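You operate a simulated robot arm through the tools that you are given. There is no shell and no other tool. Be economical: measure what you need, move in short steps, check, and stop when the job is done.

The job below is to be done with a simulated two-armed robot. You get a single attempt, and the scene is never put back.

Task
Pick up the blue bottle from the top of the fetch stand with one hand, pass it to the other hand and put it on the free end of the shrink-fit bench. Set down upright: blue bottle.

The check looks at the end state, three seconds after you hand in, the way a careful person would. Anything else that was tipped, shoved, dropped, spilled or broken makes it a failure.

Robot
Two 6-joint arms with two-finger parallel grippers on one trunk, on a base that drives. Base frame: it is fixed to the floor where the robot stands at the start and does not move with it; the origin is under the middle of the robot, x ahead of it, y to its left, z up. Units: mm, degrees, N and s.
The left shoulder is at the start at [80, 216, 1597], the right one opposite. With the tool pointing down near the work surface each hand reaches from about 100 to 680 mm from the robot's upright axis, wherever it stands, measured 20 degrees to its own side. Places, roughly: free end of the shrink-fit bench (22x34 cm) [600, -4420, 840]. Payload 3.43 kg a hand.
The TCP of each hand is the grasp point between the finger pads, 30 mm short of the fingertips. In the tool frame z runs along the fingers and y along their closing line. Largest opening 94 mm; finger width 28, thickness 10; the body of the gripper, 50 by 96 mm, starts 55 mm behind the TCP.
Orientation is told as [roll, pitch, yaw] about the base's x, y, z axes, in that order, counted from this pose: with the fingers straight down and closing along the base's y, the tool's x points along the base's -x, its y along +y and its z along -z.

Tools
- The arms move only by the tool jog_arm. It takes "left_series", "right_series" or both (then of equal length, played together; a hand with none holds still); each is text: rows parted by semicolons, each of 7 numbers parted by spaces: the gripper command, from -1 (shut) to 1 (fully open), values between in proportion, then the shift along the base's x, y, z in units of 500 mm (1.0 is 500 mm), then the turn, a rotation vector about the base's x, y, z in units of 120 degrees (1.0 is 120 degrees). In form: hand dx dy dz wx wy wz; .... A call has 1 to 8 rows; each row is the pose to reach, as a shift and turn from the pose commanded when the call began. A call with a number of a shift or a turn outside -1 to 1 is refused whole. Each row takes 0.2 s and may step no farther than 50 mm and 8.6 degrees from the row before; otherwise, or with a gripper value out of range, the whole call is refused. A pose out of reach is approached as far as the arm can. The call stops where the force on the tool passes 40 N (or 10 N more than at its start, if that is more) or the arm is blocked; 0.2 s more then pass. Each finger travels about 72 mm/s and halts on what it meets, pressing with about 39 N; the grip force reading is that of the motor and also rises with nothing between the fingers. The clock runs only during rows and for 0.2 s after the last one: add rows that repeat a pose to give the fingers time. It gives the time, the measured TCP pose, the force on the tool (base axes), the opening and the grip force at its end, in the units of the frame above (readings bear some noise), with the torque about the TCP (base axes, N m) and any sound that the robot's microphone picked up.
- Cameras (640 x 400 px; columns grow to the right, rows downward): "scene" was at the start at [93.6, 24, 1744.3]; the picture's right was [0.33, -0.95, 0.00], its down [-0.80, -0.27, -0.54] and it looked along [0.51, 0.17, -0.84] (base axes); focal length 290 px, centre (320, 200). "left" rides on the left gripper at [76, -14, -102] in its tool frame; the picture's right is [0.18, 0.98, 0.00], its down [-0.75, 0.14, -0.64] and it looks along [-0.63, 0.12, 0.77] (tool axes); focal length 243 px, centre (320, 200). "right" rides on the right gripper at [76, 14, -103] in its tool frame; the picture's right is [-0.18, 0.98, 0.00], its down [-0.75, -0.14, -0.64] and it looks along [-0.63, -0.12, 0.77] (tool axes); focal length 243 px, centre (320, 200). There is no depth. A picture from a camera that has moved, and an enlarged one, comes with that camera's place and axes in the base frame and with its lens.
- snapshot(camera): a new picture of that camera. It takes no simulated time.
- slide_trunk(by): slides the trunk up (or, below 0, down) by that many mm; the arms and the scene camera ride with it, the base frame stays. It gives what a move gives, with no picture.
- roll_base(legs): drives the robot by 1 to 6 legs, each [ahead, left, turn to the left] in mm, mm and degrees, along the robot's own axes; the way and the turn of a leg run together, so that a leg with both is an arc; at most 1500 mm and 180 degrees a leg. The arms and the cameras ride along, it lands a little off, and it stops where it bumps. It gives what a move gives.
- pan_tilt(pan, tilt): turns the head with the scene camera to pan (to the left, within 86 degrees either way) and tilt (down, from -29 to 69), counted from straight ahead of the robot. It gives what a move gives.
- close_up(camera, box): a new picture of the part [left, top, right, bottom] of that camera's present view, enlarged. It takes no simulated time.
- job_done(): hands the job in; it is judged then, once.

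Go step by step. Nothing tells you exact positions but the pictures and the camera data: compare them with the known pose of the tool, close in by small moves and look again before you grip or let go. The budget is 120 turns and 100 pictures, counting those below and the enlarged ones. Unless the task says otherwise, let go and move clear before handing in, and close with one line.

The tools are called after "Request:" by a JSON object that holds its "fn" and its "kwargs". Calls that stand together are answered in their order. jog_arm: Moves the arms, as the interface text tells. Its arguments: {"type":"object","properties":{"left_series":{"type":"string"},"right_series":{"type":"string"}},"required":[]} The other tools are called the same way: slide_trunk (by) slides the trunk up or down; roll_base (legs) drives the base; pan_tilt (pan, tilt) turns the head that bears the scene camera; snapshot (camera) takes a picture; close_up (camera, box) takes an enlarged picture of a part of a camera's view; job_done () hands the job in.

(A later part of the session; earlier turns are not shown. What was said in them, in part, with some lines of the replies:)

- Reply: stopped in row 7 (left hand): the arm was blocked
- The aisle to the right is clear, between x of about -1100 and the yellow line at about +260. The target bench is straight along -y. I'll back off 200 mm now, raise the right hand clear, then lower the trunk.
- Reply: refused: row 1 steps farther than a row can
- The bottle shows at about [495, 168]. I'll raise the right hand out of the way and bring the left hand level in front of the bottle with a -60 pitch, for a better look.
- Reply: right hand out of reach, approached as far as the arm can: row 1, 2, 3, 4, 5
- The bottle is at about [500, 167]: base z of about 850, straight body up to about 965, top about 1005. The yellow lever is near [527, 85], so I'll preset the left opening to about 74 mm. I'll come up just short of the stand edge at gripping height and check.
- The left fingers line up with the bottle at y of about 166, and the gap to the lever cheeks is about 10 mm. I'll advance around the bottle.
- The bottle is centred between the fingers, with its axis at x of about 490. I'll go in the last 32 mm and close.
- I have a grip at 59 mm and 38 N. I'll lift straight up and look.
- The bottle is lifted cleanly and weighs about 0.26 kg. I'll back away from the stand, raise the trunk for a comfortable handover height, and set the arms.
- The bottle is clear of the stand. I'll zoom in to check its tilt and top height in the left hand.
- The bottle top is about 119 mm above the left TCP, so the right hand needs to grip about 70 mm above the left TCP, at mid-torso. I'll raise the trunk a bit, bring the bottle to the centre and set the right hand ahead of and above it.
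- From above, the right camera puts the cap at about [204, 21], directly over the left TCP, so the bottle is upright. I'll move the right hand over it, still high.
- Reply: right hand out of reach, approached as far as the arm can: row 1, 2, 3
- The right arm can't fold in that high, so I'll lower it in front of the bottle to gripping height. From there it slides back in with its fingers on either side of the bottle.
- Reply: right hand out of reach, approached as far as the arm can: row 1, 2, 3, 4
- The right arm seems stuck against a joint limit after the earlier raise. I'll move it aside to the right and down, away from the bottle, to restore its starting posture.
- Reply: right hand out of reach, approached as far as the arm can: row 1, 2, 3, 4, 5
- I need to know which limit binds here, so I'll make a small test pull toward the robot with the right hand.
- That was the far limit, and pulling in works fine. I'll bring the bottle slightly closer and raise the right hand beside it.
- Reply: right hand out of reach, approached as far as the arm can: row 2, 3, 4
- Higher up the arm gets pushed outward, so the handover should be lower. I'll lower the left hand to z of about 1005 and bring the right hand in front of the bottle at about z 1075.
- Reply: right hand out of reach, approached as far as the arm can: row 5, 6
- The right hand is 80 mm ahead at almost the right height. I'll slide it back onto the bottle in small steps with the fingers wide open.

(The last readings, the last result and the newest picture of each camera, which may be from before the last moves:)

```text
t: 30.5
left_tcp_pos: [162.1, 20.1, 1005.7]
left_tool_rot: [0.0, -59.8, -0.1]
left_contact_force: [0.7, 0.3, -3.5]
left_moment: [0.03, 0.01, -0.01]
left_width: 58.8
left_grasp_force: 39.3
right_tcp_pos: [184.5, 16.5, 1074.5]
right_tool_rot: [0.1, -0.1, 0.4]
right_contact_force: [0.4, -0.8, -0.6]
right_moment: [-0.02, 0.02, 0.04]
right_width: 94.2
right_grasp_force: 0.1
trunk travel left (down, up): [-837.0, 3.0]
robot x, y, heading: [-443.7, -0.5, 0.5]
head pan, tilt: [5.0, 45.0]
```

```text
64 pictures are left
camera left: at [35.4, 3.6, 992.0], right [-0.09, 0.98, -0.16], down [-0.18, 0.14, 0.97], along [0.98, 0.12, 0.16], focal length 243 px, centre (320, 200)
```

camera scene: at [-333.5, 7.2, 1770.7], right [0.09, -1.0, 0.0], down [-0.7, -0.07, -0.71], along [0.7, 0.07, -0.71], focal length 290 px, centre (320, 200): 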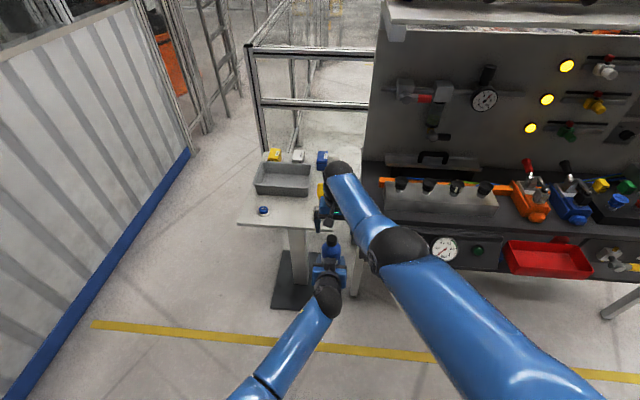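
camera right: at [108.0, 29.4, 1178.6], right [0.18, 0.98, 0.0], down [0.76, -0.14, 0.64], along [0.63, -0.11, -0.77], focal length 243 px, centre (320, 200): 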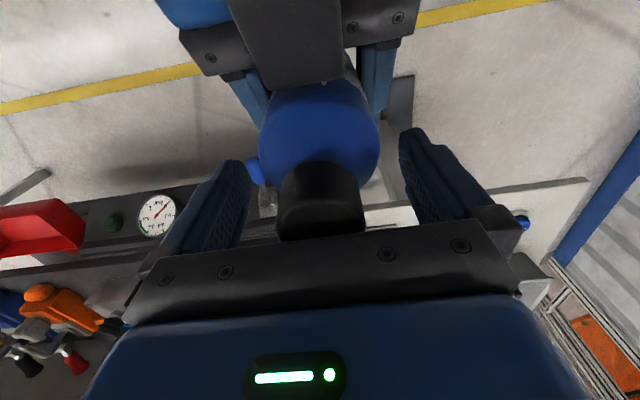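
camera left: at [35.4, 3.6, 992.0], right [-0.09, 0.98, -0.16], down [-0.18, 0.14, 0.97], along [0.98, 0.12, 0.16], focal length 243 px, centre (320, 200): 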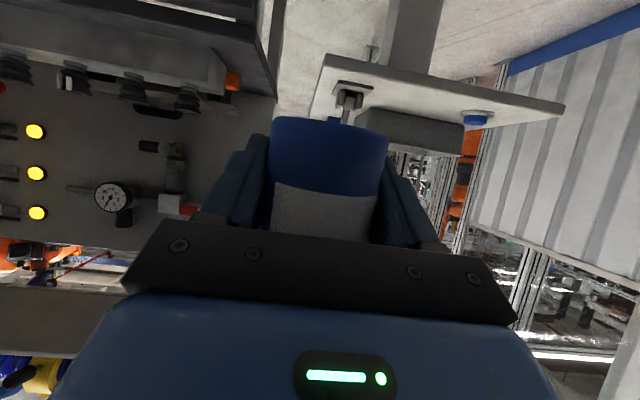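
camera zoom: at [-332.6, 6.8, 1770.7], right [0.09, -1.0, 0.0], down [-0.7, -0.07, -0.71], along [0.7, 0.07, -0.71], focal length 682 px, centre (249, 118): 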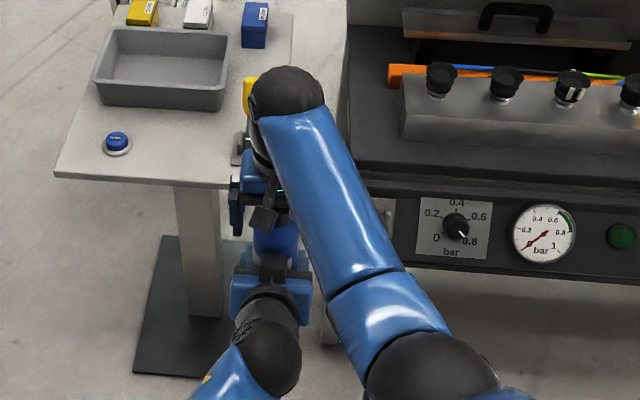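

The right fingers straddle the bottle. I'll zoom in to check the clearance between cap and palm before the last 22 mm.

Request:
{"fn": "close_up", "kwargs": {"camera": "right", "box": [220, 120, 430, 270]}}

```text
2.67 times, centred on (325, 195) of right
camera zoom: at [108.0, 29.4, 1178.6], right [0.18, 0.98, 0.0], down [0.76, -0.14, 0.64], along [0.63, -0.11, -0.77], focal length 647 px, centre (307, 213)
```

zoom: 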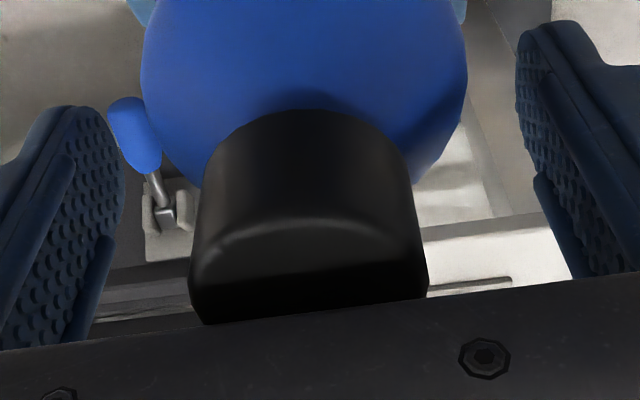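

The cap top is at about 1120–1128, and the palm would be at 1130. I'll raise the right hand by 5 mm and slide in the last 22 mm, shifting y by 3.

Request:
{"fn": "jog_arm", "kwargs": {"right_series": "1 0 0.006 0.01 0 0 0;1 -0.022 0.007 0.01 0 0 0;1 -0.042 0.007 0.01 0 0 0;1 -0.042 0.007 0.01 0 0 0"}}

Request:
{"fn": "snapshot", "kwargs": {"camera": "right"}}

```text
t: 31.5
left_tcp_pos: [162.6, 18.3, 1005.8]
left_tool_rot: [0.0, -59.8, 0.0]
left_contact_force: [0.1, 0.7, -2.1]
left_moment: [0.01, 0.03, 0.01]
left_width: 58.8
left_grasp_force: 38.9
right_tcp_pos: [163.3, 19.7, 1079.7]
right_tool_rot: [0.0, 0.0, 0.4]
right_contact_force: [0.8, 0.7, 0.2]
right_moment: [0.01, 0.0, -0.01]
right_width: 94.0
right_grasp_force: 0.0
trunk travel left (down, up): [-837.0, 3.0]
robot x, y, heading: [-445.7, 0.1, 0.3]
head pan, tilt: [5.0, 45.0]
```

```text
62 pictures are left
camera right: at [87.1, 33.7, 1182.9], right [0.18, 0.98, 0.0], down [0.75, -0.14, 0.64], along [0.63, -0.11, -0.77], focal length 243 px, centre (320, 200)
```

right: 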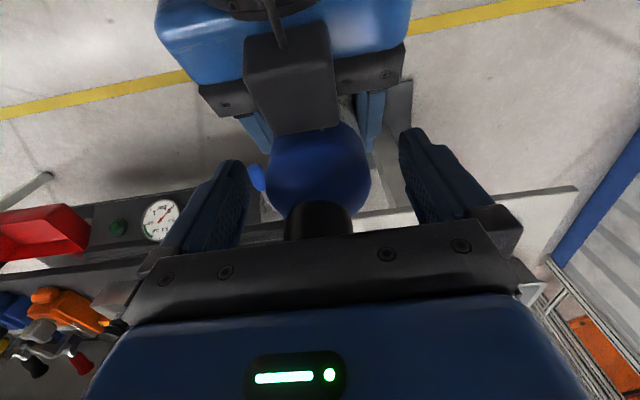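

Centred and free of contact. I'll close the right hand.

Request:
{"fn": "jog_arm", "kwargs": {"right_series": "0.4 0 0 0 0 0 0;0 0 0 0 0 0 0;-0.4 0 0 0 0 0 0;-0.4 0 0 0 0 0 0;-0.4 0 0 0 0 0 0"}}

Request:
{"fn": "snapshot", "kwargs": {"camera": "right"}}

```text
t: 32.7
left_tcp_pos: [163.0, 20.0, 1004.8]
left_tool_rot: [0.0, -59.8, 0.0]
left_contact_force: [0.7, 7.9, -1.6]
left_moment: [-0.27, 0.02, 0.02]
left_width: 58.7
left_grasp_force: 39.0
right_tcp_pos: [163.9, 19.9, 1080.4]
right_tool_rot: [-0.1, 0.1, 0.4]
right_contact_force: [-0.2, -8.4, -0.1]
right_moment: [-0.39, 0.0, -0.03]
right_width: 55.3
right_grasp_force: 39.3
trunk travel left (down, up): [-837.0, 3.0]
robot x, y, heading: [-439.9, -0.5, 0.7]
head pan, tilt: [5.0, 45.0]
```

```text
61 pictures are left
camera right: at [87.1, 33.2, 1182.7], right [0.18, 0.98, 0.0], down [0.76, -0.14, 0.64], along [0.63, -0.12, -0.77], focal length 243 px, centre (320, 200)
```

right: 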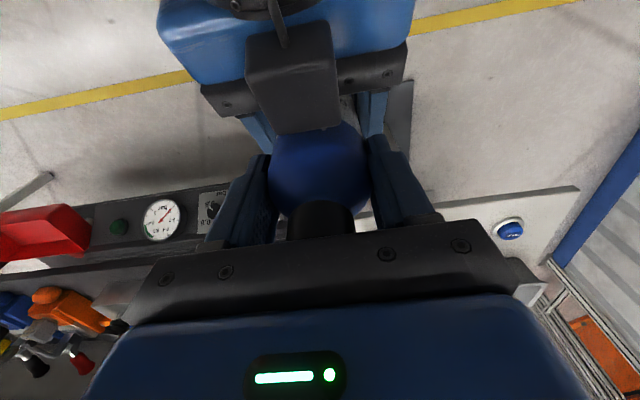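

The right hand closed at 55 mm instead of 59, so it may be on the rounded shoulder. I'll reopen, go about 7 mm lower and grip again.

Request:
{"fn": "jog_arm", "kwargs": {"right_series": "0.4 0 0 0 0 0 0;0.6 0 0 0 0 0 0;0.6 0 0 -0.007 0 0 0;0.6 0 0 -0.014 0 0 0;0.6 0 0 -0.014 0 0 0"}}

Request:
{"fn": "jog_arm", "kwargs": {"right_series": "0.2 0 0 0 0 0 0;-0.1 0 0 0 0 0 0;-0.4 0 0 0 0 0 0;-0.4 0 0 0 0 0 0;-0.4 0 0 0 0 0 0"}}

```text
t: 33.9
left_tcp_pos: [163.4, 19.7, 1006.9]
left_tool_rot: [0.0, -59.9, -0.1]
left_contact_force: [-0.2, 0.4, -2.9]
left_moment: [0.01, 0.0, -0.01]
left_width: 58.9
left_grasp_force: 39.4
right_tcp_pos: [161.6, 21.7, 1072.1]
right_tool_rot: [0.0, 0.1, 0.4]
right_contact_force: [0.0, -0.2, -0.5]
right_moment: [0.0, 0.0, 0.01]
right_width: 75.2
right_grasp_force: 0.0
trunk travel left (down, up): [-837.0, 3.0]
robot x, y, heading: [-441.0, -0.1, 0.6]
head pan, tilt: [5.0, 45.0]
```

```text
t: 35.1
left_tcp_pos: [162.7, 19.4, 1005.5]
left_tool_rot: [0.1, -59.8, -0.2]
left_contact_force: [-3.6, 17.0, 0.7]
left_moment: [-0.46, -0.27, -0.53]
left_width: 58.9
left_grasp_force: 38.9
right_tcp_pos: [162.8, 19.5, 1071.0]
right_tool_rot: [0.0, 0.0, 0.3]
right_contact_force: [4.2, -16.8, -0.4]
right_moment: [-0.59, -0.03, 0.53]
right_width: 55.3
right_grasp_force: 39.0
trunk travel left (down, up): [-837.0, 3.0]
robot x, y, heading: [-441.1, -3.1, 0.4]
head pan, tilt: [5.0, 45.0]
```

The width is the same at both heights, so it isn't the shoulder, but the side force has grown. I'll look closely.

Request:
{"fn": "close_up", "kwargs": {"camera": "right", "box": [220, 90, 430, 260]}}

Request:
{"fn": "close_up", "kwargs": {"camera": "scene", "box": [300, 200, 380, 280]}}

Request:
{"fn": "close_up", "kwargs": {"camera": "left", "box": [200, 90, 440, 260]}}

```text
2.35 times, centred on (325, 175) of right
camera zoom: at [86.9, 33.7, 1174.9], right [0.18, 0.98, 0.0], down [0.76, -0.13, 0.64], along [0.63, -0.12, -0.77], focal length 571 px, centre (308, 259)
```

zoom: 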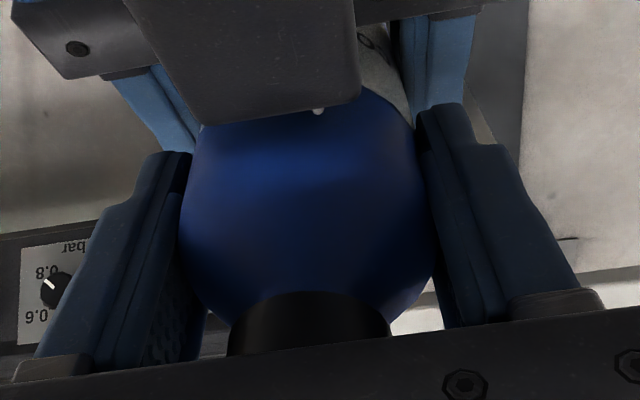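

```text
5.00 times, centred on (340, 240) of scene
camera zoom: at [-333.0, 6.9, 1770.7], right [0.09, -1.0, 0.0], down [-0.7, -0.07, -0.71], along [0.7, 0.07, -0.71], focal length 1449 px, centre (220, 0)
```

zoom: 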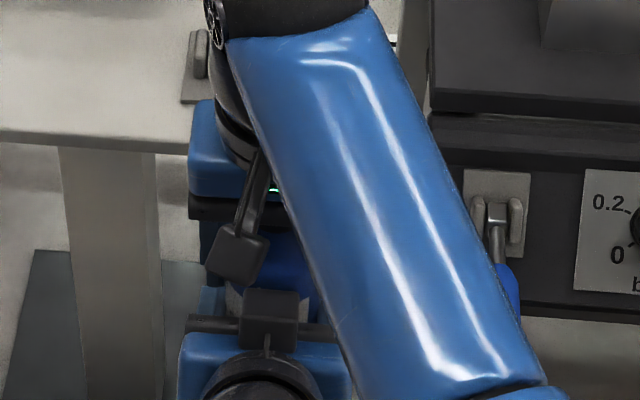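

```text
2.35 times, centred on (320, 175) of left
camera zoom: at [35.2, 4.2, 991.9], right [-0.09, 0.98, -0.16], down [-0.18, 0.14, 0.97], along [0.98, 0.12, 0.16], focal length 571 px, centre (320, 259)
```

zoom: 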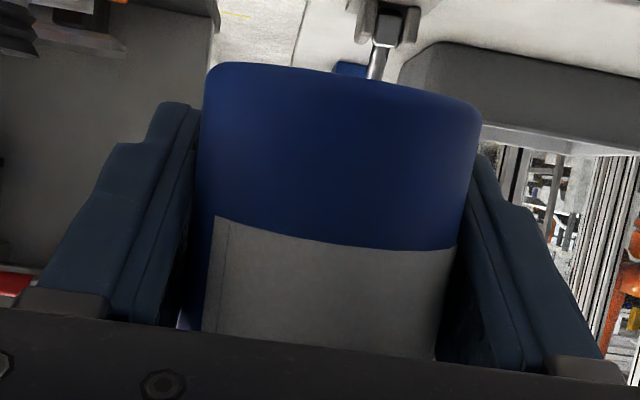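

The right pads hold the body just below the dome. I'll ease the left fingers open only slightly first, to see if the right hand bears the weight.

Request:
{"fn": "jog_arm", "kwargs": {"left_series": "0.36 0 0 0 0 0 0", "right_series": "-0.4 0 0 0 0 0 0"}}

Request:
{"fn": "close_up", "kwargs": {"camera": "left", "box": [200, 90, 440, 260]}}

Request:
{"fn": "close_up", "kwargs": {"camera": "right", "box": [220, 90, 430, 260]}}

```text
t: 35.5
left_tcp_pos: [163.7, 18.2, 1006.1]
left_tool_rot: [-0.1, -59.9, 0.0]
left_contact_force: [0.9, 3.9, -0.7]
left_moment: [0.01, 0.01, -0.02]
left_width: 66.2
left_grasp_force: 1.8
right_tcp_pos: [161.6, 22.3, 1072.6]
right_tool_rot: [0.1, 0.0, 0.5]
right_contact_force: [-0.1, -4.2, 0.1]
right_moment: [-0.23, -0.06, 0.04]
right_width: 55.6
right_grasp_force: 38.9
trunk travel left (down, up): [-837.0, 3.0]
robot x, y, heading: [-442.3, -2.4, 0.1]
head pan, tilt: [5.0, 45.0]
```

```text
2.35 times, centred on (320, 175) of left
camera zoom: at [35.4, 3.2, 992.5], right [-0.09, 0.98, -0.16], down [-0.18, 0.14, 0.97], along [0.98, 0.12, 0.16], focal length 571 px, centre (320, 259)
```

zoom: 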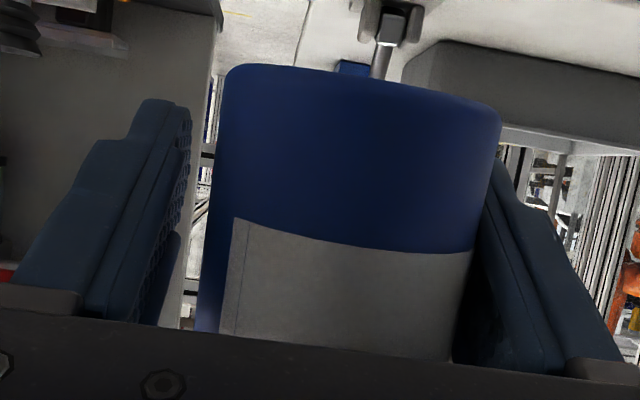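

```text
2.35 times, centred on (325, 175) of right
camera zoom: at [86.5, 35.1, 1175.4], right [0.18, 0.98, 0.0], down [0.76, -0.14, 0.64], along [0.63, -0.11, -0.77], focal length 571 px, centre (308, 259)
```

zoom: 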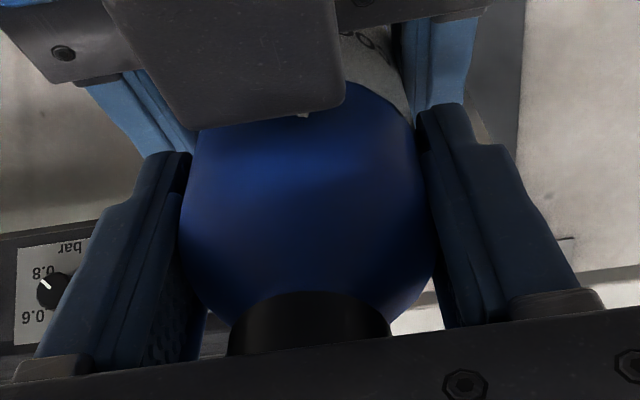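

Now the bottle's edges match true vertical in the left camera; before, it leaned about 4° in the left hand. The right hand holds it flush, so I'll open the left fully and withdraw straight back.

Request:
{"fn": "jog_arm", "kwargs": {"left_series": "0.8 0 0 0 0 0 0;1 0 0 0 0 0 0;1 -0.04 0 -0.01 0 0 0;1 -0.1 0.01 -0.03 0 0 0;1 -0.16 0.04 -0.05 0 0 0;1 -0.2 0.1 -0.08 0 0 0;1 -0.2 0.17 -0.1 0 0 0", "right_series": "-0.4 0 0 0 0 0 0;-0.4 0 0 0 0 0 0;-0.4 0 0 0 0 0 0;-0.4 0 0 0 0 0 0;-0.4 0 0 0 0 0 0;-0.4 0 0 0 0 0 0;-0.4 0 0 0 0 0 0"}}

Request:
{"fn": "snapshot", "kwargs": {"camera": "left"}}

Request:
{"fn": "snapshot", "kwargs": {"camera": "right"}}

```text
t: 37.1
left_tcp_pos: [62.3, 104.2, 955.9]
left_tool_rot: [-0.1, -59.9, 0.0]
left_contact_force: [-0.5, -0.5, 0.0]
left_moment: [-0.03, 0.01, 0.01]
left_width: 94.1
left_grasp_force: 0.0
right_tcp_pos: [162.5, 21.3, 1072.8]
right_tool_rot: [0.0, 0.0, 0.4]
right_contact_force: [0.2, -0.5, -0.1]
right_moment: [0.0, 0.01, -0.04]
right_width: 55.7
right_grasp_force: 39.0
trunk travel left (down, up): [-837.0, 3.0]
robot x, y, heading: [-440.6, -8.2, 0.4]
head pan, tilt: [5.0, 45.0]
```

```text
55 pictures are left
camera left: at [-64.7, 88.8, 942.5], right [-0.09, 0.98, -0.16], down [-0.18, 0.14, 0.97], along [0.98, 0.12, 0.16], focal length 243 px, centre (320, 200)
```

left: 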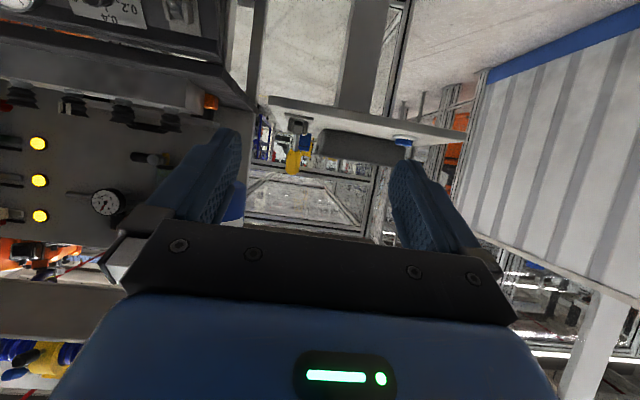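

```text
54 pictures are left
camera right: at [86.5, 35.1, 1175.3], right [0.18, 0.98, 0.0], down [0.75, -0.13, 0.64], along [0.63, -0.11, -0.77], focal length 243 px, centre (320, 200)
```

right: 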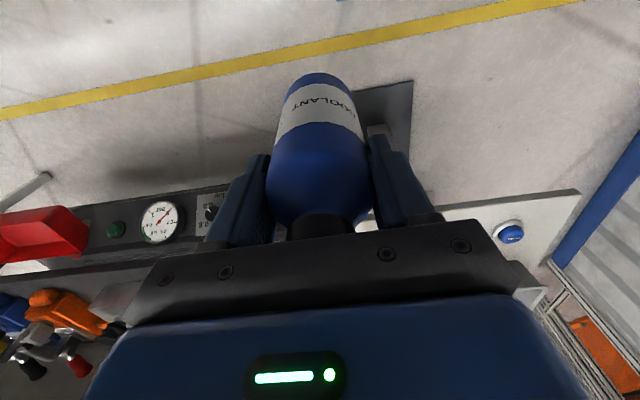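

The right hand now holds the bottle upright and the left hand is free. Before driving right along the aisle, I'll check it again from here.

Request:
{"fn": "pan_tilt", "kwargs": {"pan": -84, "tilt": 30}}

Request:
{"fn": "snapshot", "kwargs": {"camera": "scene"}}

```text
t: 38.7
left_tcp_pos: [63.5, 104.2, 957.4]
left_tool_rot: [-0.1, -59.9, 0.1]
left_contact_force: [-0.4, -0.7, -1.2]
left_moment: [-0.04, 0.0, -0.01]
left_width: 94.0
left_grasp_force: 0.0
right_tcp_pos: [163.0, 20.7, 1071.8]
right_tool_rot: [0.1, 0.0, 0.4]
right_contact_force: [0.2, 1.1, 0.2]
right_moment: [0.0, -0.02, 0.0]
right_width: 55.8
right_grasp_force: 38.6
trunk travel left (down, up): [-837.0, 3.0]
robot x, y, heading: [-442.0, -1.6, 0.3]
head pan, tilt: [-84.0, 30.0]
```

```text
53 pictures are left
camera scene: at [-403.8, -90.8, 1793.4], right [-0.99, -0.11, 0.0], down [-0.06, 0.5, -0.87], along [0.1, -0.86, -0.5], focal length 290 px, centre (320, 200)
```

scene: 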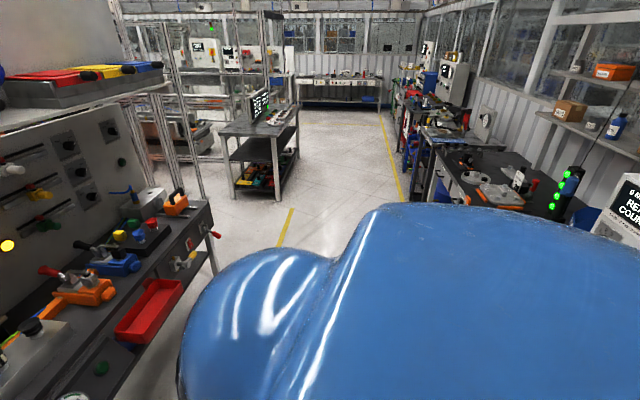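

The aisle is clear: machine levers reach to x of about 340 and desks begin beyond x of about -1100. I'll back off another 60 mm and drive right in two legs, then check.

Request:
{"fn": "roll_base", "kwargs": {"legs": [[-60, 0, 0], [0, -1450, 0], [0, -1000, 0]]}}

Request:
{"fn": "snapshot", "kwargs": {"camera": "scene"}}

Request:
{"fn": "snapshot", "kwargs": {"camera": "right"}}

```text
t: 51.2
left_tcp_pos: [7.6, -2342.7, 955.7]
left_tool_rot: [-0.1, -59.9, -1.8]
left_contact_force: [-0.2, 0.1, -0.3]
left_moment: [-0.01, -0.02, -0.02]
left_width: 94.1
left_grasp_force: 0.0
right_tcp_pos: [104.4, -2427.7, 1072.1]
right_tool_rot: [-0.1, 0.0, -1.4]
right_contact_force: [-0.7, 0.2, -2.8]
right_moment: [-0.04, -0.02, -0.01]
right_width: 55.9
right_grasp_force: 39.2
trunk travel left (down, up): [-837.0, 3.0]
robot x, y, heading: [-500.2, -2432.3, -1.4]
head pan, tilt: [-84.0, 30.0]
```

```text
52 pictures are left
camera scene: at [-465.7, -2520.9, 1793.5], right [-1.0, -0.08, 0.0], down [-0.04, 0.5, -0.87], along [0.07, -0.86, -0.5], focal length 290 px, centre (320, 200)
```

scene: 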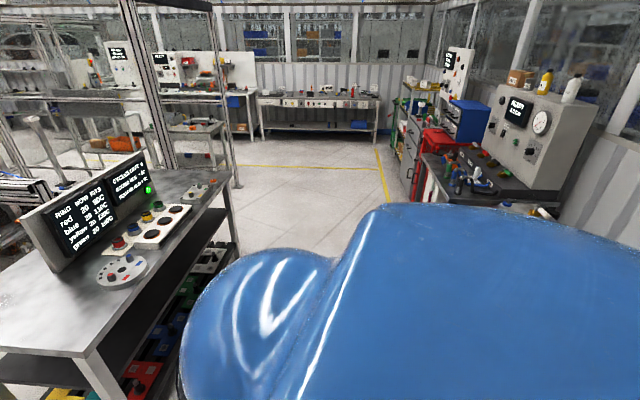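

```text
51 pictures are left
camera right: at [28.8, -2412.3, 1175.2], right [0.21, 0.98, 0.0], down [0.75, -0.16, 0.64], along [0.63, -0.14, -0.77], focal length 243 px, centre (320, 200)
```

right: 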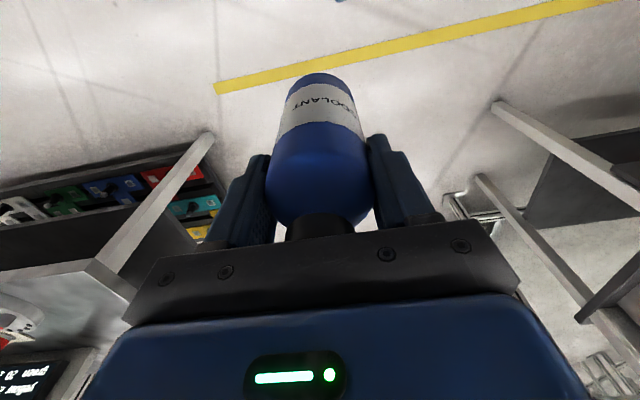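

The bench's front edge is at x of about 360, running from y -3040 to about -4500, with the free end at the far right. I'll drive on, correct the heading, then look at the bench.

Request:
{"fn": "roll_base", "kwargs": {"legs": [[0, -900, 1.5], [0, -1030, 0]]}}

Request:
{"fn": "pan_tilt", "kwargs": {"pan": 0, "tilt": 30}}

Request:
{"fn": "snapshot", "kwargs": {"camera": "scene"}}

Request:
{"fn": "snapshot", "kwargs": {"camera": "right"}}

```text
t: 60.8
left_tcp_pos: [-13.1, -4243.0, 955.8]
left_tool_rot: [-0.1, -59.9, -0.4]
left_contact_force: [-0.5, -0.2, -0.2]
left_moment: [0.02, 0.02, -0.02]
left_width: 94.0
left_grasp_force: 0.0
right_tcp_pos: [85.1, -4326.0, 1072.4]
right_tool_rot: [-0.2, 0.0, 0.1]
right_contact_force: [-0.3, 0.5, -3.1]
right_moment: [-0.03, -0.03, -0.03]
right_width: 55.7
right_grasp_force: 39.1
trunk travel left (down, up): [-837.0, 3.0]
robot x, y, heading: [-519.1, -4342.6, 0.2]
head pan, tilt: [-84.0, 30.0]
```

```text
t: 62.4
left_tcp_pos: [-14.8, -4244.8, 956.4]
left_tool_rot: [-0.1, -60.0, -0.3]
left_contact_force: [0.2, -0.3, -0.4]
left_moment: [0.02, 0.02, 0.0]
left_width: 94.0
left_grasp_force: 0.1
right_tcp_pos: [85.7, -4325.9, 1073.4]
right_tool_rot: [0.0, 0.0, 0.1]
right_contact_force: [-0.4, 0.2, -2.7]
right_moment: [0.0, -0.03, 0.06]
right_width: 55.9
right_grasp_force: 39.2
trunk travel left (down, up): [-837.0, 3.0]
robot x, y, heading: [-519.8, -4346.1, 0.3]
head pan, tilt: [0.0, 30.0]
```

```text
50 pictures are left
camera scene: at [-401.3, -4345.4, 1793.3], right [0.0, -1.0, 0.0], down [-0.5, 0.0, -0.87], along [0.87, 0.0, -0.5], focal length 290 px, centre (320, 200)
```

scene: 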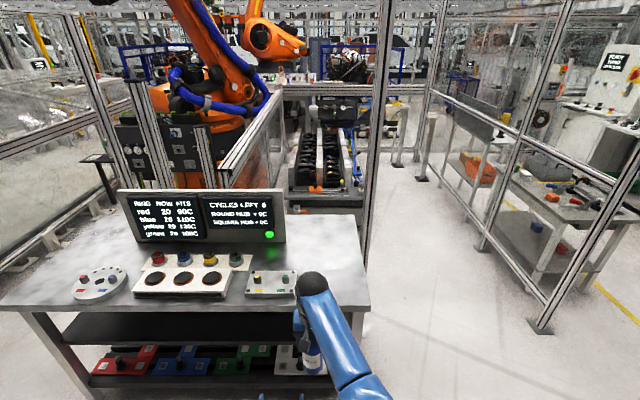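

```text
49 pictures are left
camera right: at [9.1, -4313.3, 1175.2], right [0.18, 0.98, 0.0], down [0.75, -0.14, 0.64], along [0.63, -0.12, -0.77], focal length 243 px, centre (320, 200)
```

right: 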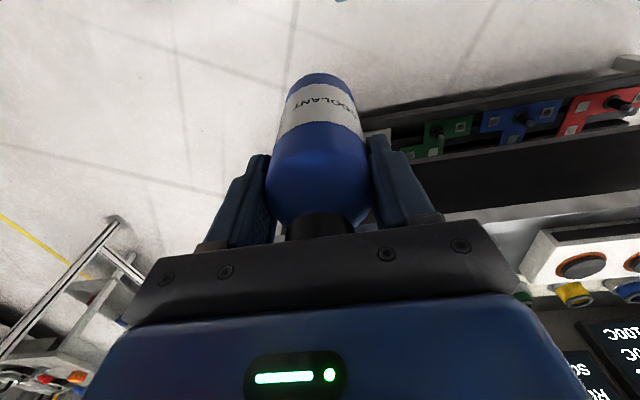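

The free end spans about x 371–900 and y -4250 to -4545, with a button box just left of it. I'll raise the left hand and move it aside, shift right 92 mm, and drive up to the bench partway.

Request:
{"fn": "jog_arm", "kwargs": {"left_series": "1 0 0.04 0.04 0 0 0;1 0 0.08 0.08 0 0 0;1 0 0.12 0.12 0 0 0;1 0 0.16 0.18 0 0 0"}}

Request:
{"fn": "roll_base", "kwargs": {"legs": [[0, -94, 0], [300, 0, 0]]}}

Request:
{"fn": "pan_tilt", "kwargs": {"pan": -3, "tilt": 48}}

Request:
{"fn": "snapshot", "kwargs": {"camera": "scene"}}

Request:
{"fn": "snapshot", "kwargs": {"camera": "right"}}

```text
t: 63.4
left_tcp_pos: [-14.5, -4164.1, 1046.6]
left_tool_rot: [-0.1, -59.8, -0.4]
left_contact_force: [0.3, 0.3, -0.3]
left_moment: [0.04, 0.01, -0.02]
left_width: 93.9
left_grasp_force: 0.1
right_tcp_pos: [85.7, -4325.7, 1071.0]
right_tool_rot: [0.1, 0.0, 0.1]
right_contact_force: [-0.2, -0.1, -3.0]
right_moment: [-0.05, -0.01, -0.01]
right_width: 56.0
right_grasp_force: 39.4
trunk travel left (down, up): [-837.0, 3.0]
robot x, y, heading: [-520.5, -4346.0, 0.4]
head pan, tilt: [0.0, 30.0]
```

```text
t: 66.2
left_tcp_pos: [283.9, -4260.4, 1048.4]
left_tool_rot: [0.1, -60.0, -0.8]
left_contact_force: [-0.3, 0.5, 0.2]
left_moment: [0.0, -0.02, 0.02]
left_width: 94.0
left_grasp_force: 0.0
right_tcp_pos: [382.9, -4423.1, 1073.6]
right_tool_rot: [0.0, -0.1, -0.1]
right_contact_force: [-0.4, 0.1, -2.9]
right_moment: [-0.03, -0.01, -0.04]
right_width: 55.9
right_grasp_force: 39.1
trunk travel left (down, up): [-837.0, 3.0]
robot x, y, heading: [-218.9, -4437.2, -0.3]
head pan, tilt: [0.0, 30.0]
```

```text
t: 67.0
left_tcp_pos: [284.2, -4261.2, 1047.2]
left_tool_rot: [0.0, -59.8, -0.7]
left_contact_force: [0.2, 0.3, 0.5]
left_moment: [0.0, 0.02, 0.0]
left_width: 94.0
left_grasp_force: 0.1
right_tcp_pos: [385.5, -4424.0, 1072.4]
right_tool_rot: [-0.1, 0.1, -0.1]
right_contact_force: [-0.1, -0.1, -3.0]
right_moment: [0.0, -0.01, 0.0]
right_width: 56.0
right_grasp_force: 38.6
trunk travel left (down, up): [-837.0, 3.0]
robot x, y, heading: [-219.9, -4440.3, -0.1]
head pan, tilt: [-3.0, 48.0]
```

```text
48 pictures are left
camera scene: at [-112.2, -4444.0, 1766.6], right [-0.05, -1.0, 0.0], down [-0.74, 0.04, -0.67], along [0.67, -0.04, -0.74], focal length 290 px, centre (320, 200)
```

scene: 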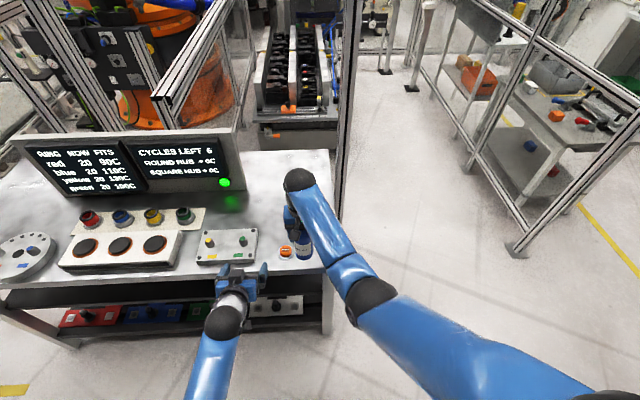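

```text
47 pictures are left
camera right: at [309.8, -4409.0, 1175.0], right [0.19, 0.98, 0.0], down [0.75, -0.14, 0.64], along [0.63, -0.12, -0.77], focal length 243 px, centre (320, 200)
```

right: 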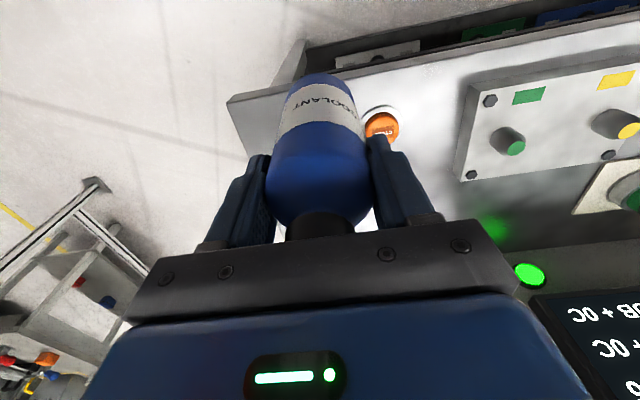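

There's an orange button at [457, -4352], which I must avoid. I'll set the bottle at about [580, -4430], well clear of the button and edges, so I drive forward 150 mm.

Request:
{"fn": "roll_base", "kwargs": {"legs": [[150, 0, 0]]}}

Request:
{"fn": "jog_arm", "kwargs": {"right_series": "-0.4 0.03 -0.005 -0.03 0 0 0;-0.4 0.07 -0.01 -0.07 0 0 0;-0.4 0.09 -0.01 -0.12 0 0 0;-0.4 0.09 -0.01 -0.17 0 0 0;-0.4 0.09 -0.01 -0.17 0 0 0"}}

Request:
{"fn": "snapshot", "kwargs": {"camera": "scene"}}

Request:
{"fn": "snapshot", "kwargs": {"camera": "right"}}

Request:
{"fn": "snapshot", "kwargs": {"camera": "left"}}

```text
t: 68.3
left_tcp_pos: [434.6, -4260.8, 1049.7]
left_tool_rot: [0.0, -60.0, -0.6]
left_contact_force: [-0.7, 0.1, 0.5]
left_moment: [0.0, 0.0, 0.0]
left_width: 93.9
left_grasp_force: 0.0
right_tcp_pos: [533.7, -4422.5, 1073.9]
right_tool_rot: [0.0, 0.0, -0.1]
right_contact_force: [0.8, 0.8, -2.8]
right_moment: [0.02, 0.0, 0.01]
right_width: 56.0
right_grasp_force: 39.2
trunk travel left (down, up): [-837.0, 3.0]
robot x, y, heading: [-67.7, -4439.2, -0.1]
head pan, tilt: [-3.0, 48.0]
```

```text
t: 69.5
left_tcp_pos: [435.1, -4260.3, 1048.4]
left_tool_rot: [0.0, -59.9, -0.6]
left_contact_force: [-0.3, 1.0, -0.7]
left_moment: [0.01, 0.02, 0.02]
left_width: 94.2
left_grasp_force: 0.1
right_tcp_pos: [575.0, -4429.6, 989.2]
right_tool_rot: [-0.1, 0.0, -0.1]
right_contact_force: [-0.7, -0.5, -3.1]
right_moment: [0.04, -0.03, -0.04]
right_width: 55.9
right_grasp_force: 39.3
right hand out of reach, approached as far as the arm can: row 4, 5
trunk travel left (down, up): [-837.0, 3.0]
robot x, y, heading: [-67.2, -4437.2, 0.1]
head pan, tilt: [-3.0, 48.0]
```

```text
46 pictures are left
camera scene: at [37.1, -4444.2, 1766.6], right [-0.05, -1.0, 0.0], down [-0.74, 0.04, -0.67], along [0.67, -0.04, -0.74], focal length 290 px, centre (320, 200)
```

scene: 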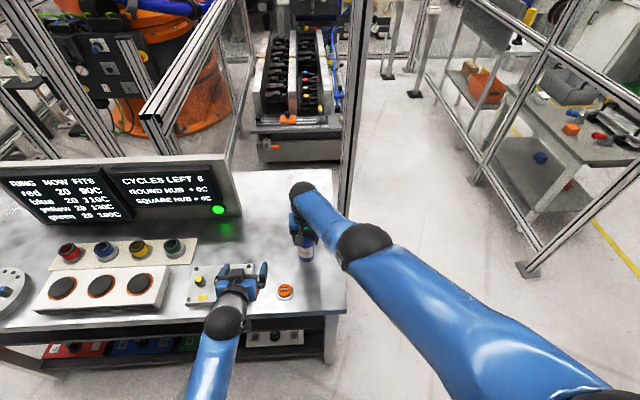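

```text
45 pictures are left
camera right: at [499.5, -4415.6, 1092.7], right [0.19, 0.98, 0.0], down [0.75, -0.14, 0.64], along [0.63, -0.12, -0.77], focal length 243 px, centre (320, 200)
```

right: 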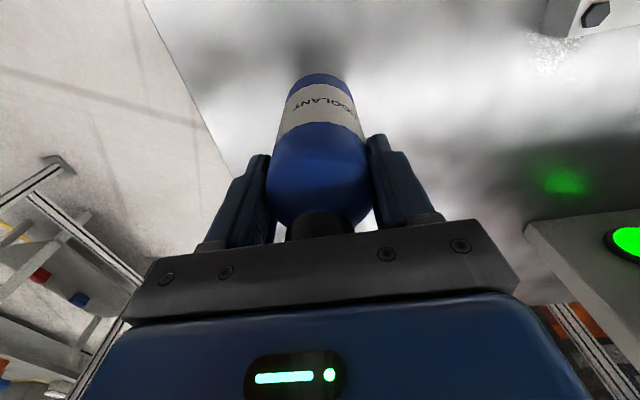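

```text
44 pictures are left
camera left: at [308.2, -4275.3, 1033.3], right [-0.08, 0.98, -0.16], down [-0.18, 0.14, 0.97], along [0.98, 0.11, 0.16], focal length 243 px, centre (320, 200)
```

left: 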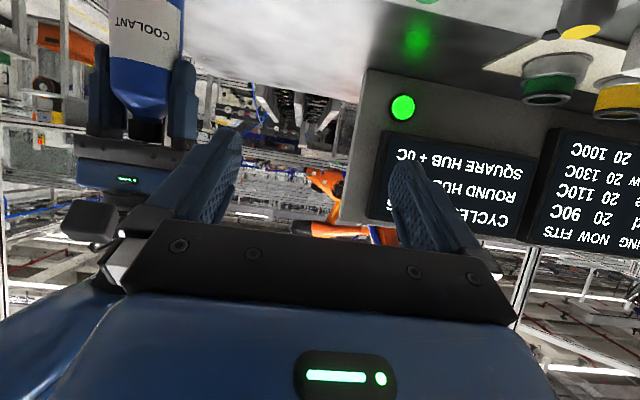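

The right arm is at its lower limit with the trunk this high, so I'll raise both hands a bit and lower the trunk. That leaves room for a gentle arm descent.

Request:
{"fn": "jog_arm", "kwargs": {"left_series": "1 0 0.02 0.06 0 0 0;1 0 0.04 0.12 0 0 0;1 0 0.04 0.18 0 0 0", "right_series": "-0.4 0 0 0.05 0 0 0;-0.4 0 0 0.1 0 0 0;-0.4 0 0 0.13 0 0 0"}}

Request:
{"fn": "slide_trunk", "kwargs": {"by": -85}}

Request:
{"fn": "snapshot", "kwargs": {"camera": "left"}}

Request:
{"fn": "close_up", "kwargs": {"camera": "scene", "box": [220, 150, 380, 310]}}

```text
t: 70.3
left_tcp_pos: [437.1, -4240.8, 1136.9]
left_tool_rot: [0.0, -59.7, -0.6]
left_contact_force: [0.1, 0.5, -0.6]
left_moment: [0.02, 0.0, 0.0]
left_width: 94.1
left_grasp_force: 0.0
right_tcp_pos: [576.7, -4430.8, 1052.4]
right_tool_rot: [-0.2, 0.0, -0.1]
right_contact_force: [-0.2, -0.5, -4.0]
right_moment: [0.02, 0.01, -0.01]
right_width: 55.7
right_grasp_force: 38.7
trunk travel left (down, up): [-837.0, 3.0]
robot x, y, heading: [-70.2, -4442.7, -0.2]
head pan, tilt: [-3.0, 48.0]
```

```text
t: 71.5
left_tcp_pos: [435.7, -4240.7, 1052.4]
left_tool_rot: [0.1, -59.8, -0.6]
left_contact_force: [1.0, 0.4, -0.5]
left_moment: [-0.02, -0.02, 0.02]
left_width: 93.9
left_grasp_force: 0.0
right_tcp_pos: [577.5, -4429.4, 968.1]
right_tool_rot: [0.0, 0.1, -0.1]
right_contact_force: [0.0, -0.2, -3.6]
right_moment: [0.03, 0.0, -0.01]
right_width: 55.7
right_grasp_force: 39.0
trunk travel left (down, up): [-752.0, 88.0]
robot x, y, heading: [-66.0, -4442.5, 0.1]
head pan, tilt: [-3.0, 48.0]
```

```text
43 pictures are left
camera left: at [309.0, -4255.7, 1038.3], right [-0.08, 0.98, -0.16], down [-0.17, 0.14, 0.97], along [0.98, 0.11, 0.16], focal length 243 px, centre (320, 200)
```

left: 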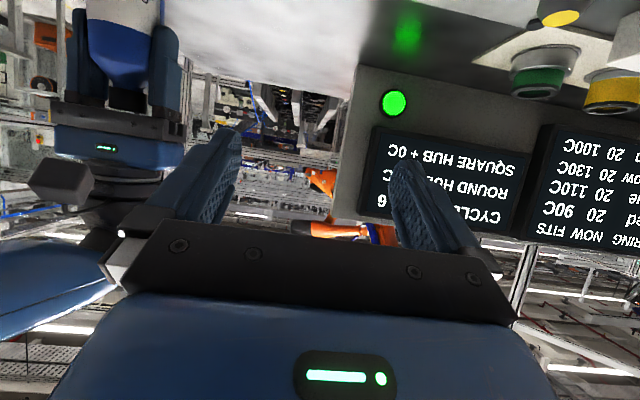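

```text
2.50 times, centred on (300, 230) of scene
camera zoom: at [38.1, -4443.7, 1681.6], right [-0.05, -1.0, 0.0], down [-0.74, 0.04, -0.67], along [0.67, -0.04, -0.74], focal length 724 px, centre (370, 125)
```

zoom: 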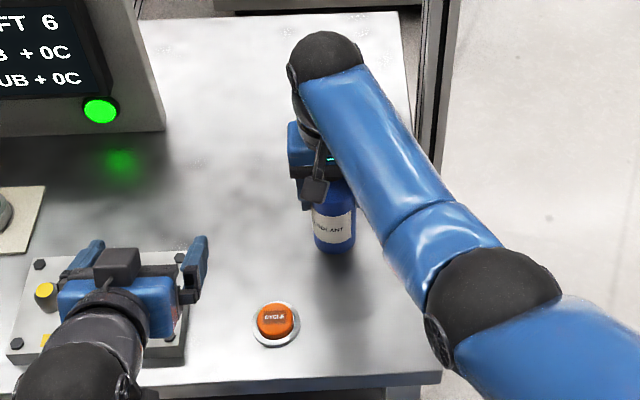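

The bottle is over clear bench. I'll descend slowly, in short calls, while watching the force.

Request:
{"fn": "jog_arm", "kwargs": {"right_series": "-0.4 0 0 -0.01 0 0 0;-0.4 0 0 -0.02 0 0 0;-0.4 0 0 -0.028 0 0 0"}}

Request:
{"fn": "jog_arm", "kwargs": {"right_series": "-0.4 0 0 -0.006 0 0 0;-0.4 0 0 -0.012 0 0 0"}}

Request:
{"fn": "close_up", "kwargs": {"camera": "scene", "box": [270, 190, 350, 270]}}

Request:
{"fn": "snapshot", "kwargs": {"camera": "right"}}

```text
t: 72.3
left_tcp_pos: [436.7, -4241.9, 1051.8]
left_tool_rot: [0.0, -59.8, -0.6]
left_contact_force: [0.5, -0.2, 0.3]
left_moment: [-0.03, 0.01, -0.01]
left_width: 93.9
left_grasp_force: 0.0
right_tcp_pos: [577.1, -4429.6, 952.6]
right_tool_rot: [0.0, 0.1, -0.2]
right_contact_force: [-0.1, 0.0, -2.2]
right_moment: [0.03, -0.01, 0.0]
right_width: 55.8
right_grasp_force: 38.6
trunk travel left (down, up): [-752.0, 88.0]
robot x, y, heading: [-64.9, -4440.0, -0.2]
head pan, tilt: [-3.0, 48.0]
```

```text
t: 73.0
left_tcp_pos: [436.3, -4239.3, 1052.6]
left_tool_rot: [0.0, -59.8, -0.6]
left_contact_force: [0.0, 0.8, 0.1]
left_moment: [0.02, 0.03, 0.03]
left_width: 94.0
left_grasp_force: 0.0
right_tcp_pos: [578.5, -4427.6, 949.2]
right_tool_rot: [0.0, -0.1, -0.1]
right_contact_force: [1.2, -0.7, 0.6]
right_moment: [-0.05, -0.15, -0.02]
right_width: 55.5
right_grasp_force: 38.9
trunk travel left (down, up): [-752.0, 88.0]
robot x, y, heading: [-68.6, -4441.3, 0.0]
head pan, tilt: [-3.0, 48.0]
```

```text
5.00 times, centred on (310, 230) of scene
camera zoom: at [37.5, -4443.8, 1681.7], right [-0.05, -1.0, 0.0], down [-0.74, 0.04, -0.67], along [0.67, -0.04, -0.74], focal length 1449 px, centre (370, 50)
```

zoom: 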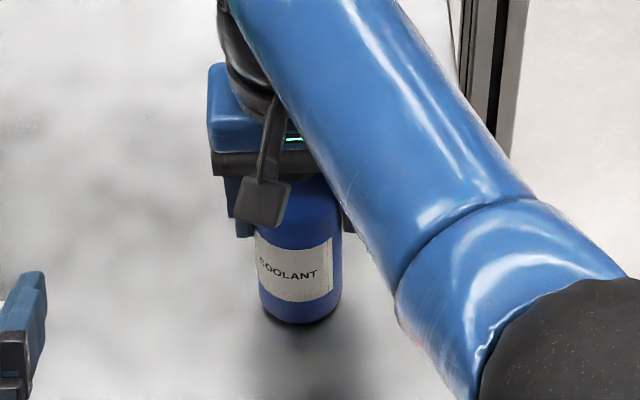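

```text
40 pictures are left
camera right: at [501.9, -4415.2, 1052.2], right [0.19, 0.98, 0.0], down [0.75, -0.14, 0.64], along [0.63, -0.12, -0.77], focal length 243 px, centre (320, 200)
```

right: 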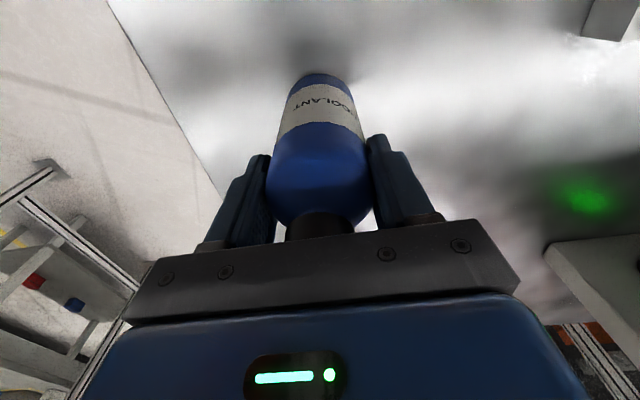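

Contact: the force changed from -3 to +0.6 N. I'll press 3 mm more so the base seats flat.

Request:
{"fn": "jog_arm", "kwargs": {"right_series": "-0.4 0 0 -0.003 0 0 0;-0.4 0 0 -0.006 0 0 0"}}

Request:
{"fn": "close_up", "kwargs": {"camera": "scene", "box": [270, 190, 350, 270]}}

```text
t: 73.5
left_tcp_pos: [435.4, -4242.1, 1053.0]
left_tool_rot: [0.0, -59.9, -0.6]
left_contact_force: [-0.1, 0.2, 0.1]
left_moment: [-0.01, -0.02, 0.0]
left_width: 93.8
left_grasp_force: 0.0
right_tcp_pos: [577.6, -4429.7, 949.8]
right_tool_rot: [0.1, -0.4, -0.1]
right_contact_force: [3.5, -2.7, 16.2]
right_moment: [-0.36, -0.72, -0.02]
right_width: 55.9
right_grasp_force: 38.6
trunk travel left (down, up): [-752.0, 88.0]
robot x, y, heading: [-69.8, -4438.9, -0.3]
head pan, tilt: [-3.0, 48.0]
```

```text
5.00 times, centred on (310, 230) of scene
camera zoom: at [35.3, -4444.3, 1682.0], right [-0.05, -1.0, 0.0], down [-0.74, 0.04, -0.67], along [0.67, -0.04, -0.74], focal length 1449 px, centre (370, 50)
```

zoom: 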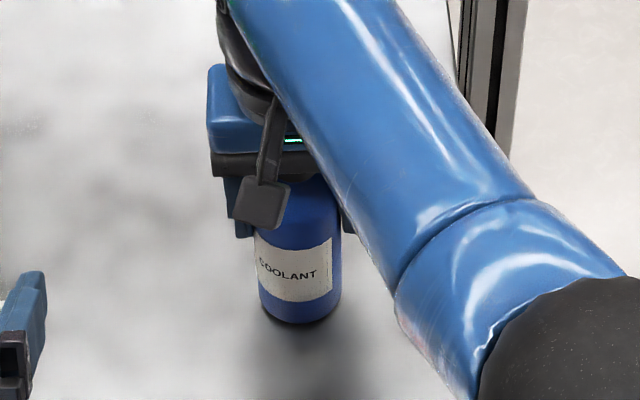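

The base bears on the bench, with a slight edge load from a small tilt that should settle on release. I'll ease off the pressure and open the right hand gradually.

Request:
{"fn": "jog_arm", "kwargs": {"right_series": "-0.4 0 0 0.003 0 0 0;-0.4 0 0 0.005 0 0 0;0.2 0 0 0.005 0 0 0;0.4 0 0 0.005 0 0 0;0.7 0 0 0.005 0 0 0;1 0 0 0.005 0 0 0;1 0 0 0.005 0 0 0"}}

Request:
{"fn": "snapshot", "kwargs": {"camera": "right"}}

Request:
{"fn": "close_up", "kwargs": {"camera": "scene", "box": [270, 190, 350, 270]}}

```text
t: 75.2
left_tcp_pos: [436.9, -4240.5, 1052.4]
left_tool_rot: [-0.1, -59.8, -0.6]
left_contact_force: [0.3, 0.2, 0.9]
left_moment: [-0.01, -0.01, 0.01]
left_width: 94.0
left_grasp_force: 0.1
right_tcp_pos: [576.7, -4429.6, 948.5]
right_tool_rot: [-0.1, 0.0, -0.1]
right_contact_force: [0.7, 0.8, 0.2]
right_moment: [0.0, -0.02, 0.0]
right_width: 94.2
right_grasp_force: 0.0
trunk travel left (down, up): [-752.0, 88.0]
robot x, y, heading: [-68.8, -4442.5, -0.1]
head pan, tilt: [-3.0, 48.0]
```

```text
38 pictures are left
camera right: at [500.7, -4415.1, 1051.6], right [0.19, 0.98, 0.0], down [0.75, -0.14, 0.64], along [0.63, -0.12, -0.77], focal length 243 px, centre (320, 200)
```

right: 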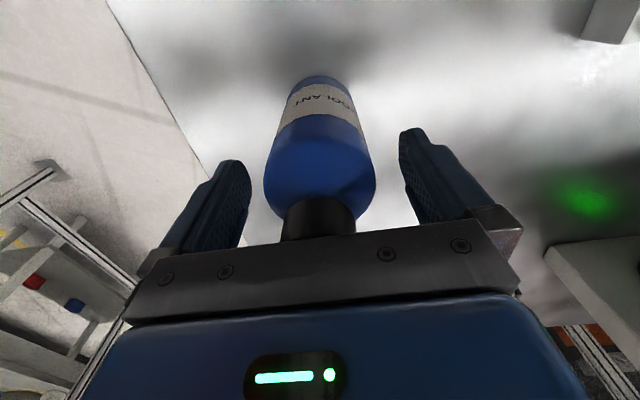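

```text
5.00 times, centred on (310, 230) of scene
camera zoom: at [37.8, -4443.8, 1681.6], right [-0.05, -1.0, 0.0], down [-0.74, 0.04, -0.67], along [0.67, -0.04, -0.74], focal length 1449 px, centre (370, 50)
```

zoom: 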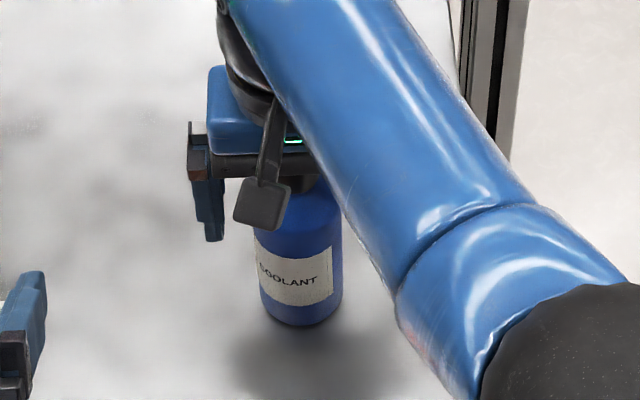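

The bottle stands free and upright. I'll lift the hand straight up with the trunk so the fingers clear it.

Request:
{"fn": "slide_trunk", "kwargs": {"by": 86}}

Request:
{"fn": "jog_arm", "kwargs": {"right_series": "1 0 0 0.04 0 0 0;1 0 0 0.08 0 0 0;1 0 0 0.1 0 0 0"}}

Request:
{"fn": "snapshot", "kwargs": {"camera": "right"}}

Request:
{"fn": "snapshot", "kwargs": {"camera": "scene"}}

```text
t: 76.4
left_tcp_pos: [436.5, -4241.6, 1138.9]
left_tool_rot: [0.1, -59.8, -0.6]
left_contact_force: [-0.4, 1.1, 0.5]
left_moment: [-0.02, 0.0, 0.0]
left_width: 93.7
left_grasp_force: 0.0
right_tcp_pos: [576.1, -4429.2, 1034.8]
right_tool_rot: [0.0, 0.1, -0.1]
right_contact_force: [0.0, 0.0, 0.3]
right_moment: [-0.01, 0.0, -0.03]
right_width: 94.0
right_grasp_force: 0.0
trunk travel left (down, up): [-838.0, 2.0]
robot x, y, heading: [-69.2, -4439.0, -0.2]
head pan, tilt: [-3.0, 48.0]
```

```text
t: 77.2
left_tcp_pos: [436.8, -4241.0, 1138.8]
left_tool_rot: [-0.1, -59.8, -0.7]
left_contact_force: [-0.2, -0.7, 0.5]
left_moment: [-0.01, -0.01, -0.01]
left_width: 93.9
left_grasp_force: 0.0
right_tcp_pos: [577.3, -4428.3, 1085.1]
right_tool_rot: [0.0, 0.1, -0.1]
right_contact_force: [-0.4, 0.0, -0.9]
right_moment: [0.03, 0.01, -0.01]
right_width: 94.0
right_grasp_force: 0.1
trunk travel left (down, up): [-838.0, 2.0]
robot x, y, heading: [-65.3, -4441.4, 0.4]
head pan, tilt: [-3.0, 48.0]
```

```text
36 pictures are left
camera right: at [501.7, -4414.4, 1187.8], right [0.19, 0.98, 0.0], down [0.75, -0.14, 0.64], along [0.63, -0.12, -0.77], focal length 243 px, centre (320, 200)
```

right: 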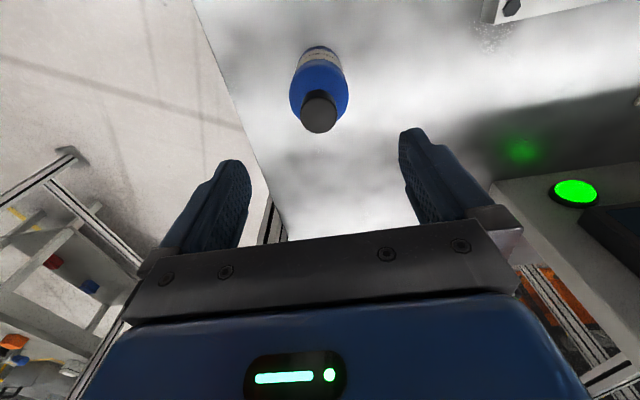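

```text
35 pictures are left
camera scene: at [38.0, -4443.6, 1767.5], right [-0.05, -1.0, 0.0], down [-0.74, 0.04, -0.67], along [0.67, -0.04, -0.74], focal length 290 px, centre (320, 200)
```

scene: 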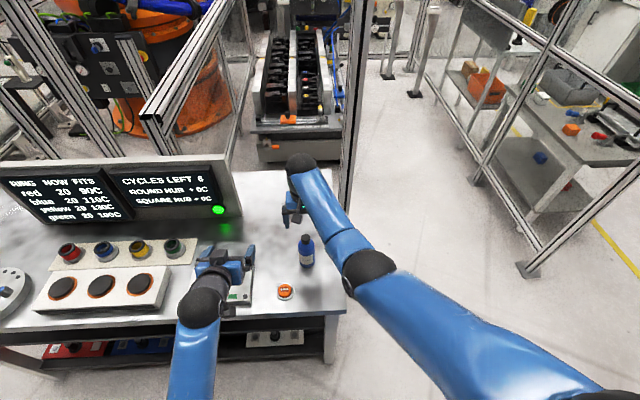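

The bottle stands upright on the free end, well clear of the button and edges, and the fingers are above it. I'll back off a little and hand in.

Request:
{"fn": "roll_base", "kwargs": {"legs": [[-250, 0, 0]]}}

Request:
{"fn": "snapshot", "kwargs": {"camera": "scene"}}

```text
t: 79.0
left_tcp_pos: [193.7, -4242.7, 1136.4]
left_tool_rot: [0.0, -59.6, -0.9]
left_contact_force: [0.8, 0.3, -0.5]
left_moment: [0.01, 0.02, 0.01]
left_width: 93.9
left_grasp_force: 0.1
right_tcp_pos: [331.8, -4429.9, 1082.0]
right_tool_rot: [0.1, 0.3, -0.4]
right_contact_force: [0.2, 0.7, 0.3]
right_moment: [0.0, 0.02, 0.0]
right_width: 93.9
right_grasp_force: 0.0
trunk travel left (down, up): [-838.0, 2.0]
robot x, y, heading: [-317.1, -4440.4, -0.5]
head pan, tilt: [-3.0, 48.0]
```

```text
34 pictures are left
camera scene: at [-204.1, -4443.0, 1767.0], right [-0.06, -1.0, 0.0], down [-0.75, 0.04, -0.67], along [0.66, -0.04, -0.75], focal length 290 px, centre (320, 200)
```

scene: 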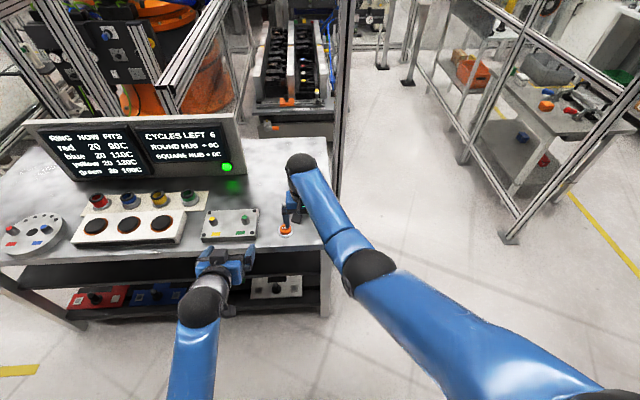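

The bottle should be hidden behind the right hand in this view, so I'll check it with the right camera.

Request:
{"fn": "snapshot", "kwargs": {"camera": "right"}}

Request:
{"fn": "snapshot", "kwargs": {"camera": "left"}}

```text
33 pictures are left
camera right: at [257.6, -4416.7, 1185.3], right [0.19, 0.98, 0.0], down [0.76, -0.15, 0.64], along [0.63, -0.12, -0.77], focal length 243 px, centre (320, 200)
```

right: 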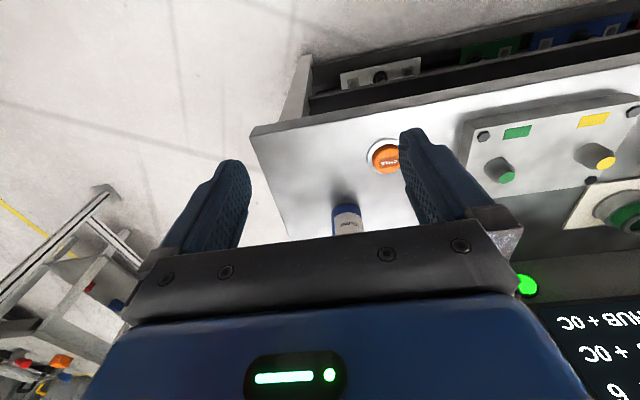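

```text
32 pictures are left
camera left: at [65.6, -4256.6, 1122.8], right [-0.08, 0.98, -0.16], down [-0.17, 0.14, 0.97], along [0.98, 0.1, 0.16], focal length 243 px, centre (320, 200)
```

left: 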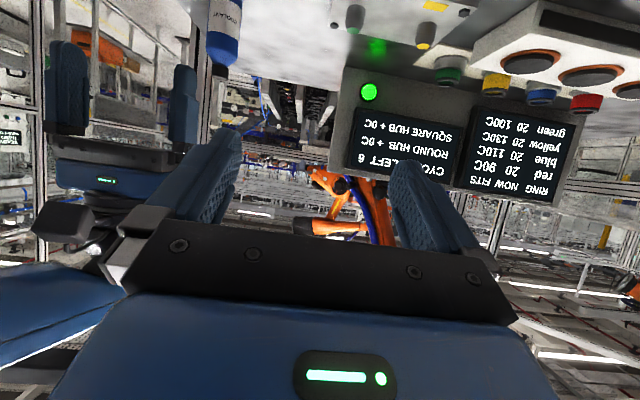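

Both hand cameras show the bottle still standing upright on the bench, with nothing else disturbed. I'm handing in.

Request:
{"fn": "job_done", "kwargs": {}}

```text
The job is handed in.
```

The blue bottle was picked up with the left hand, passed to the right hand and set down upright on the free end of the shrink-fit bench; both hands are clear, and I saw nothing else disturbed.
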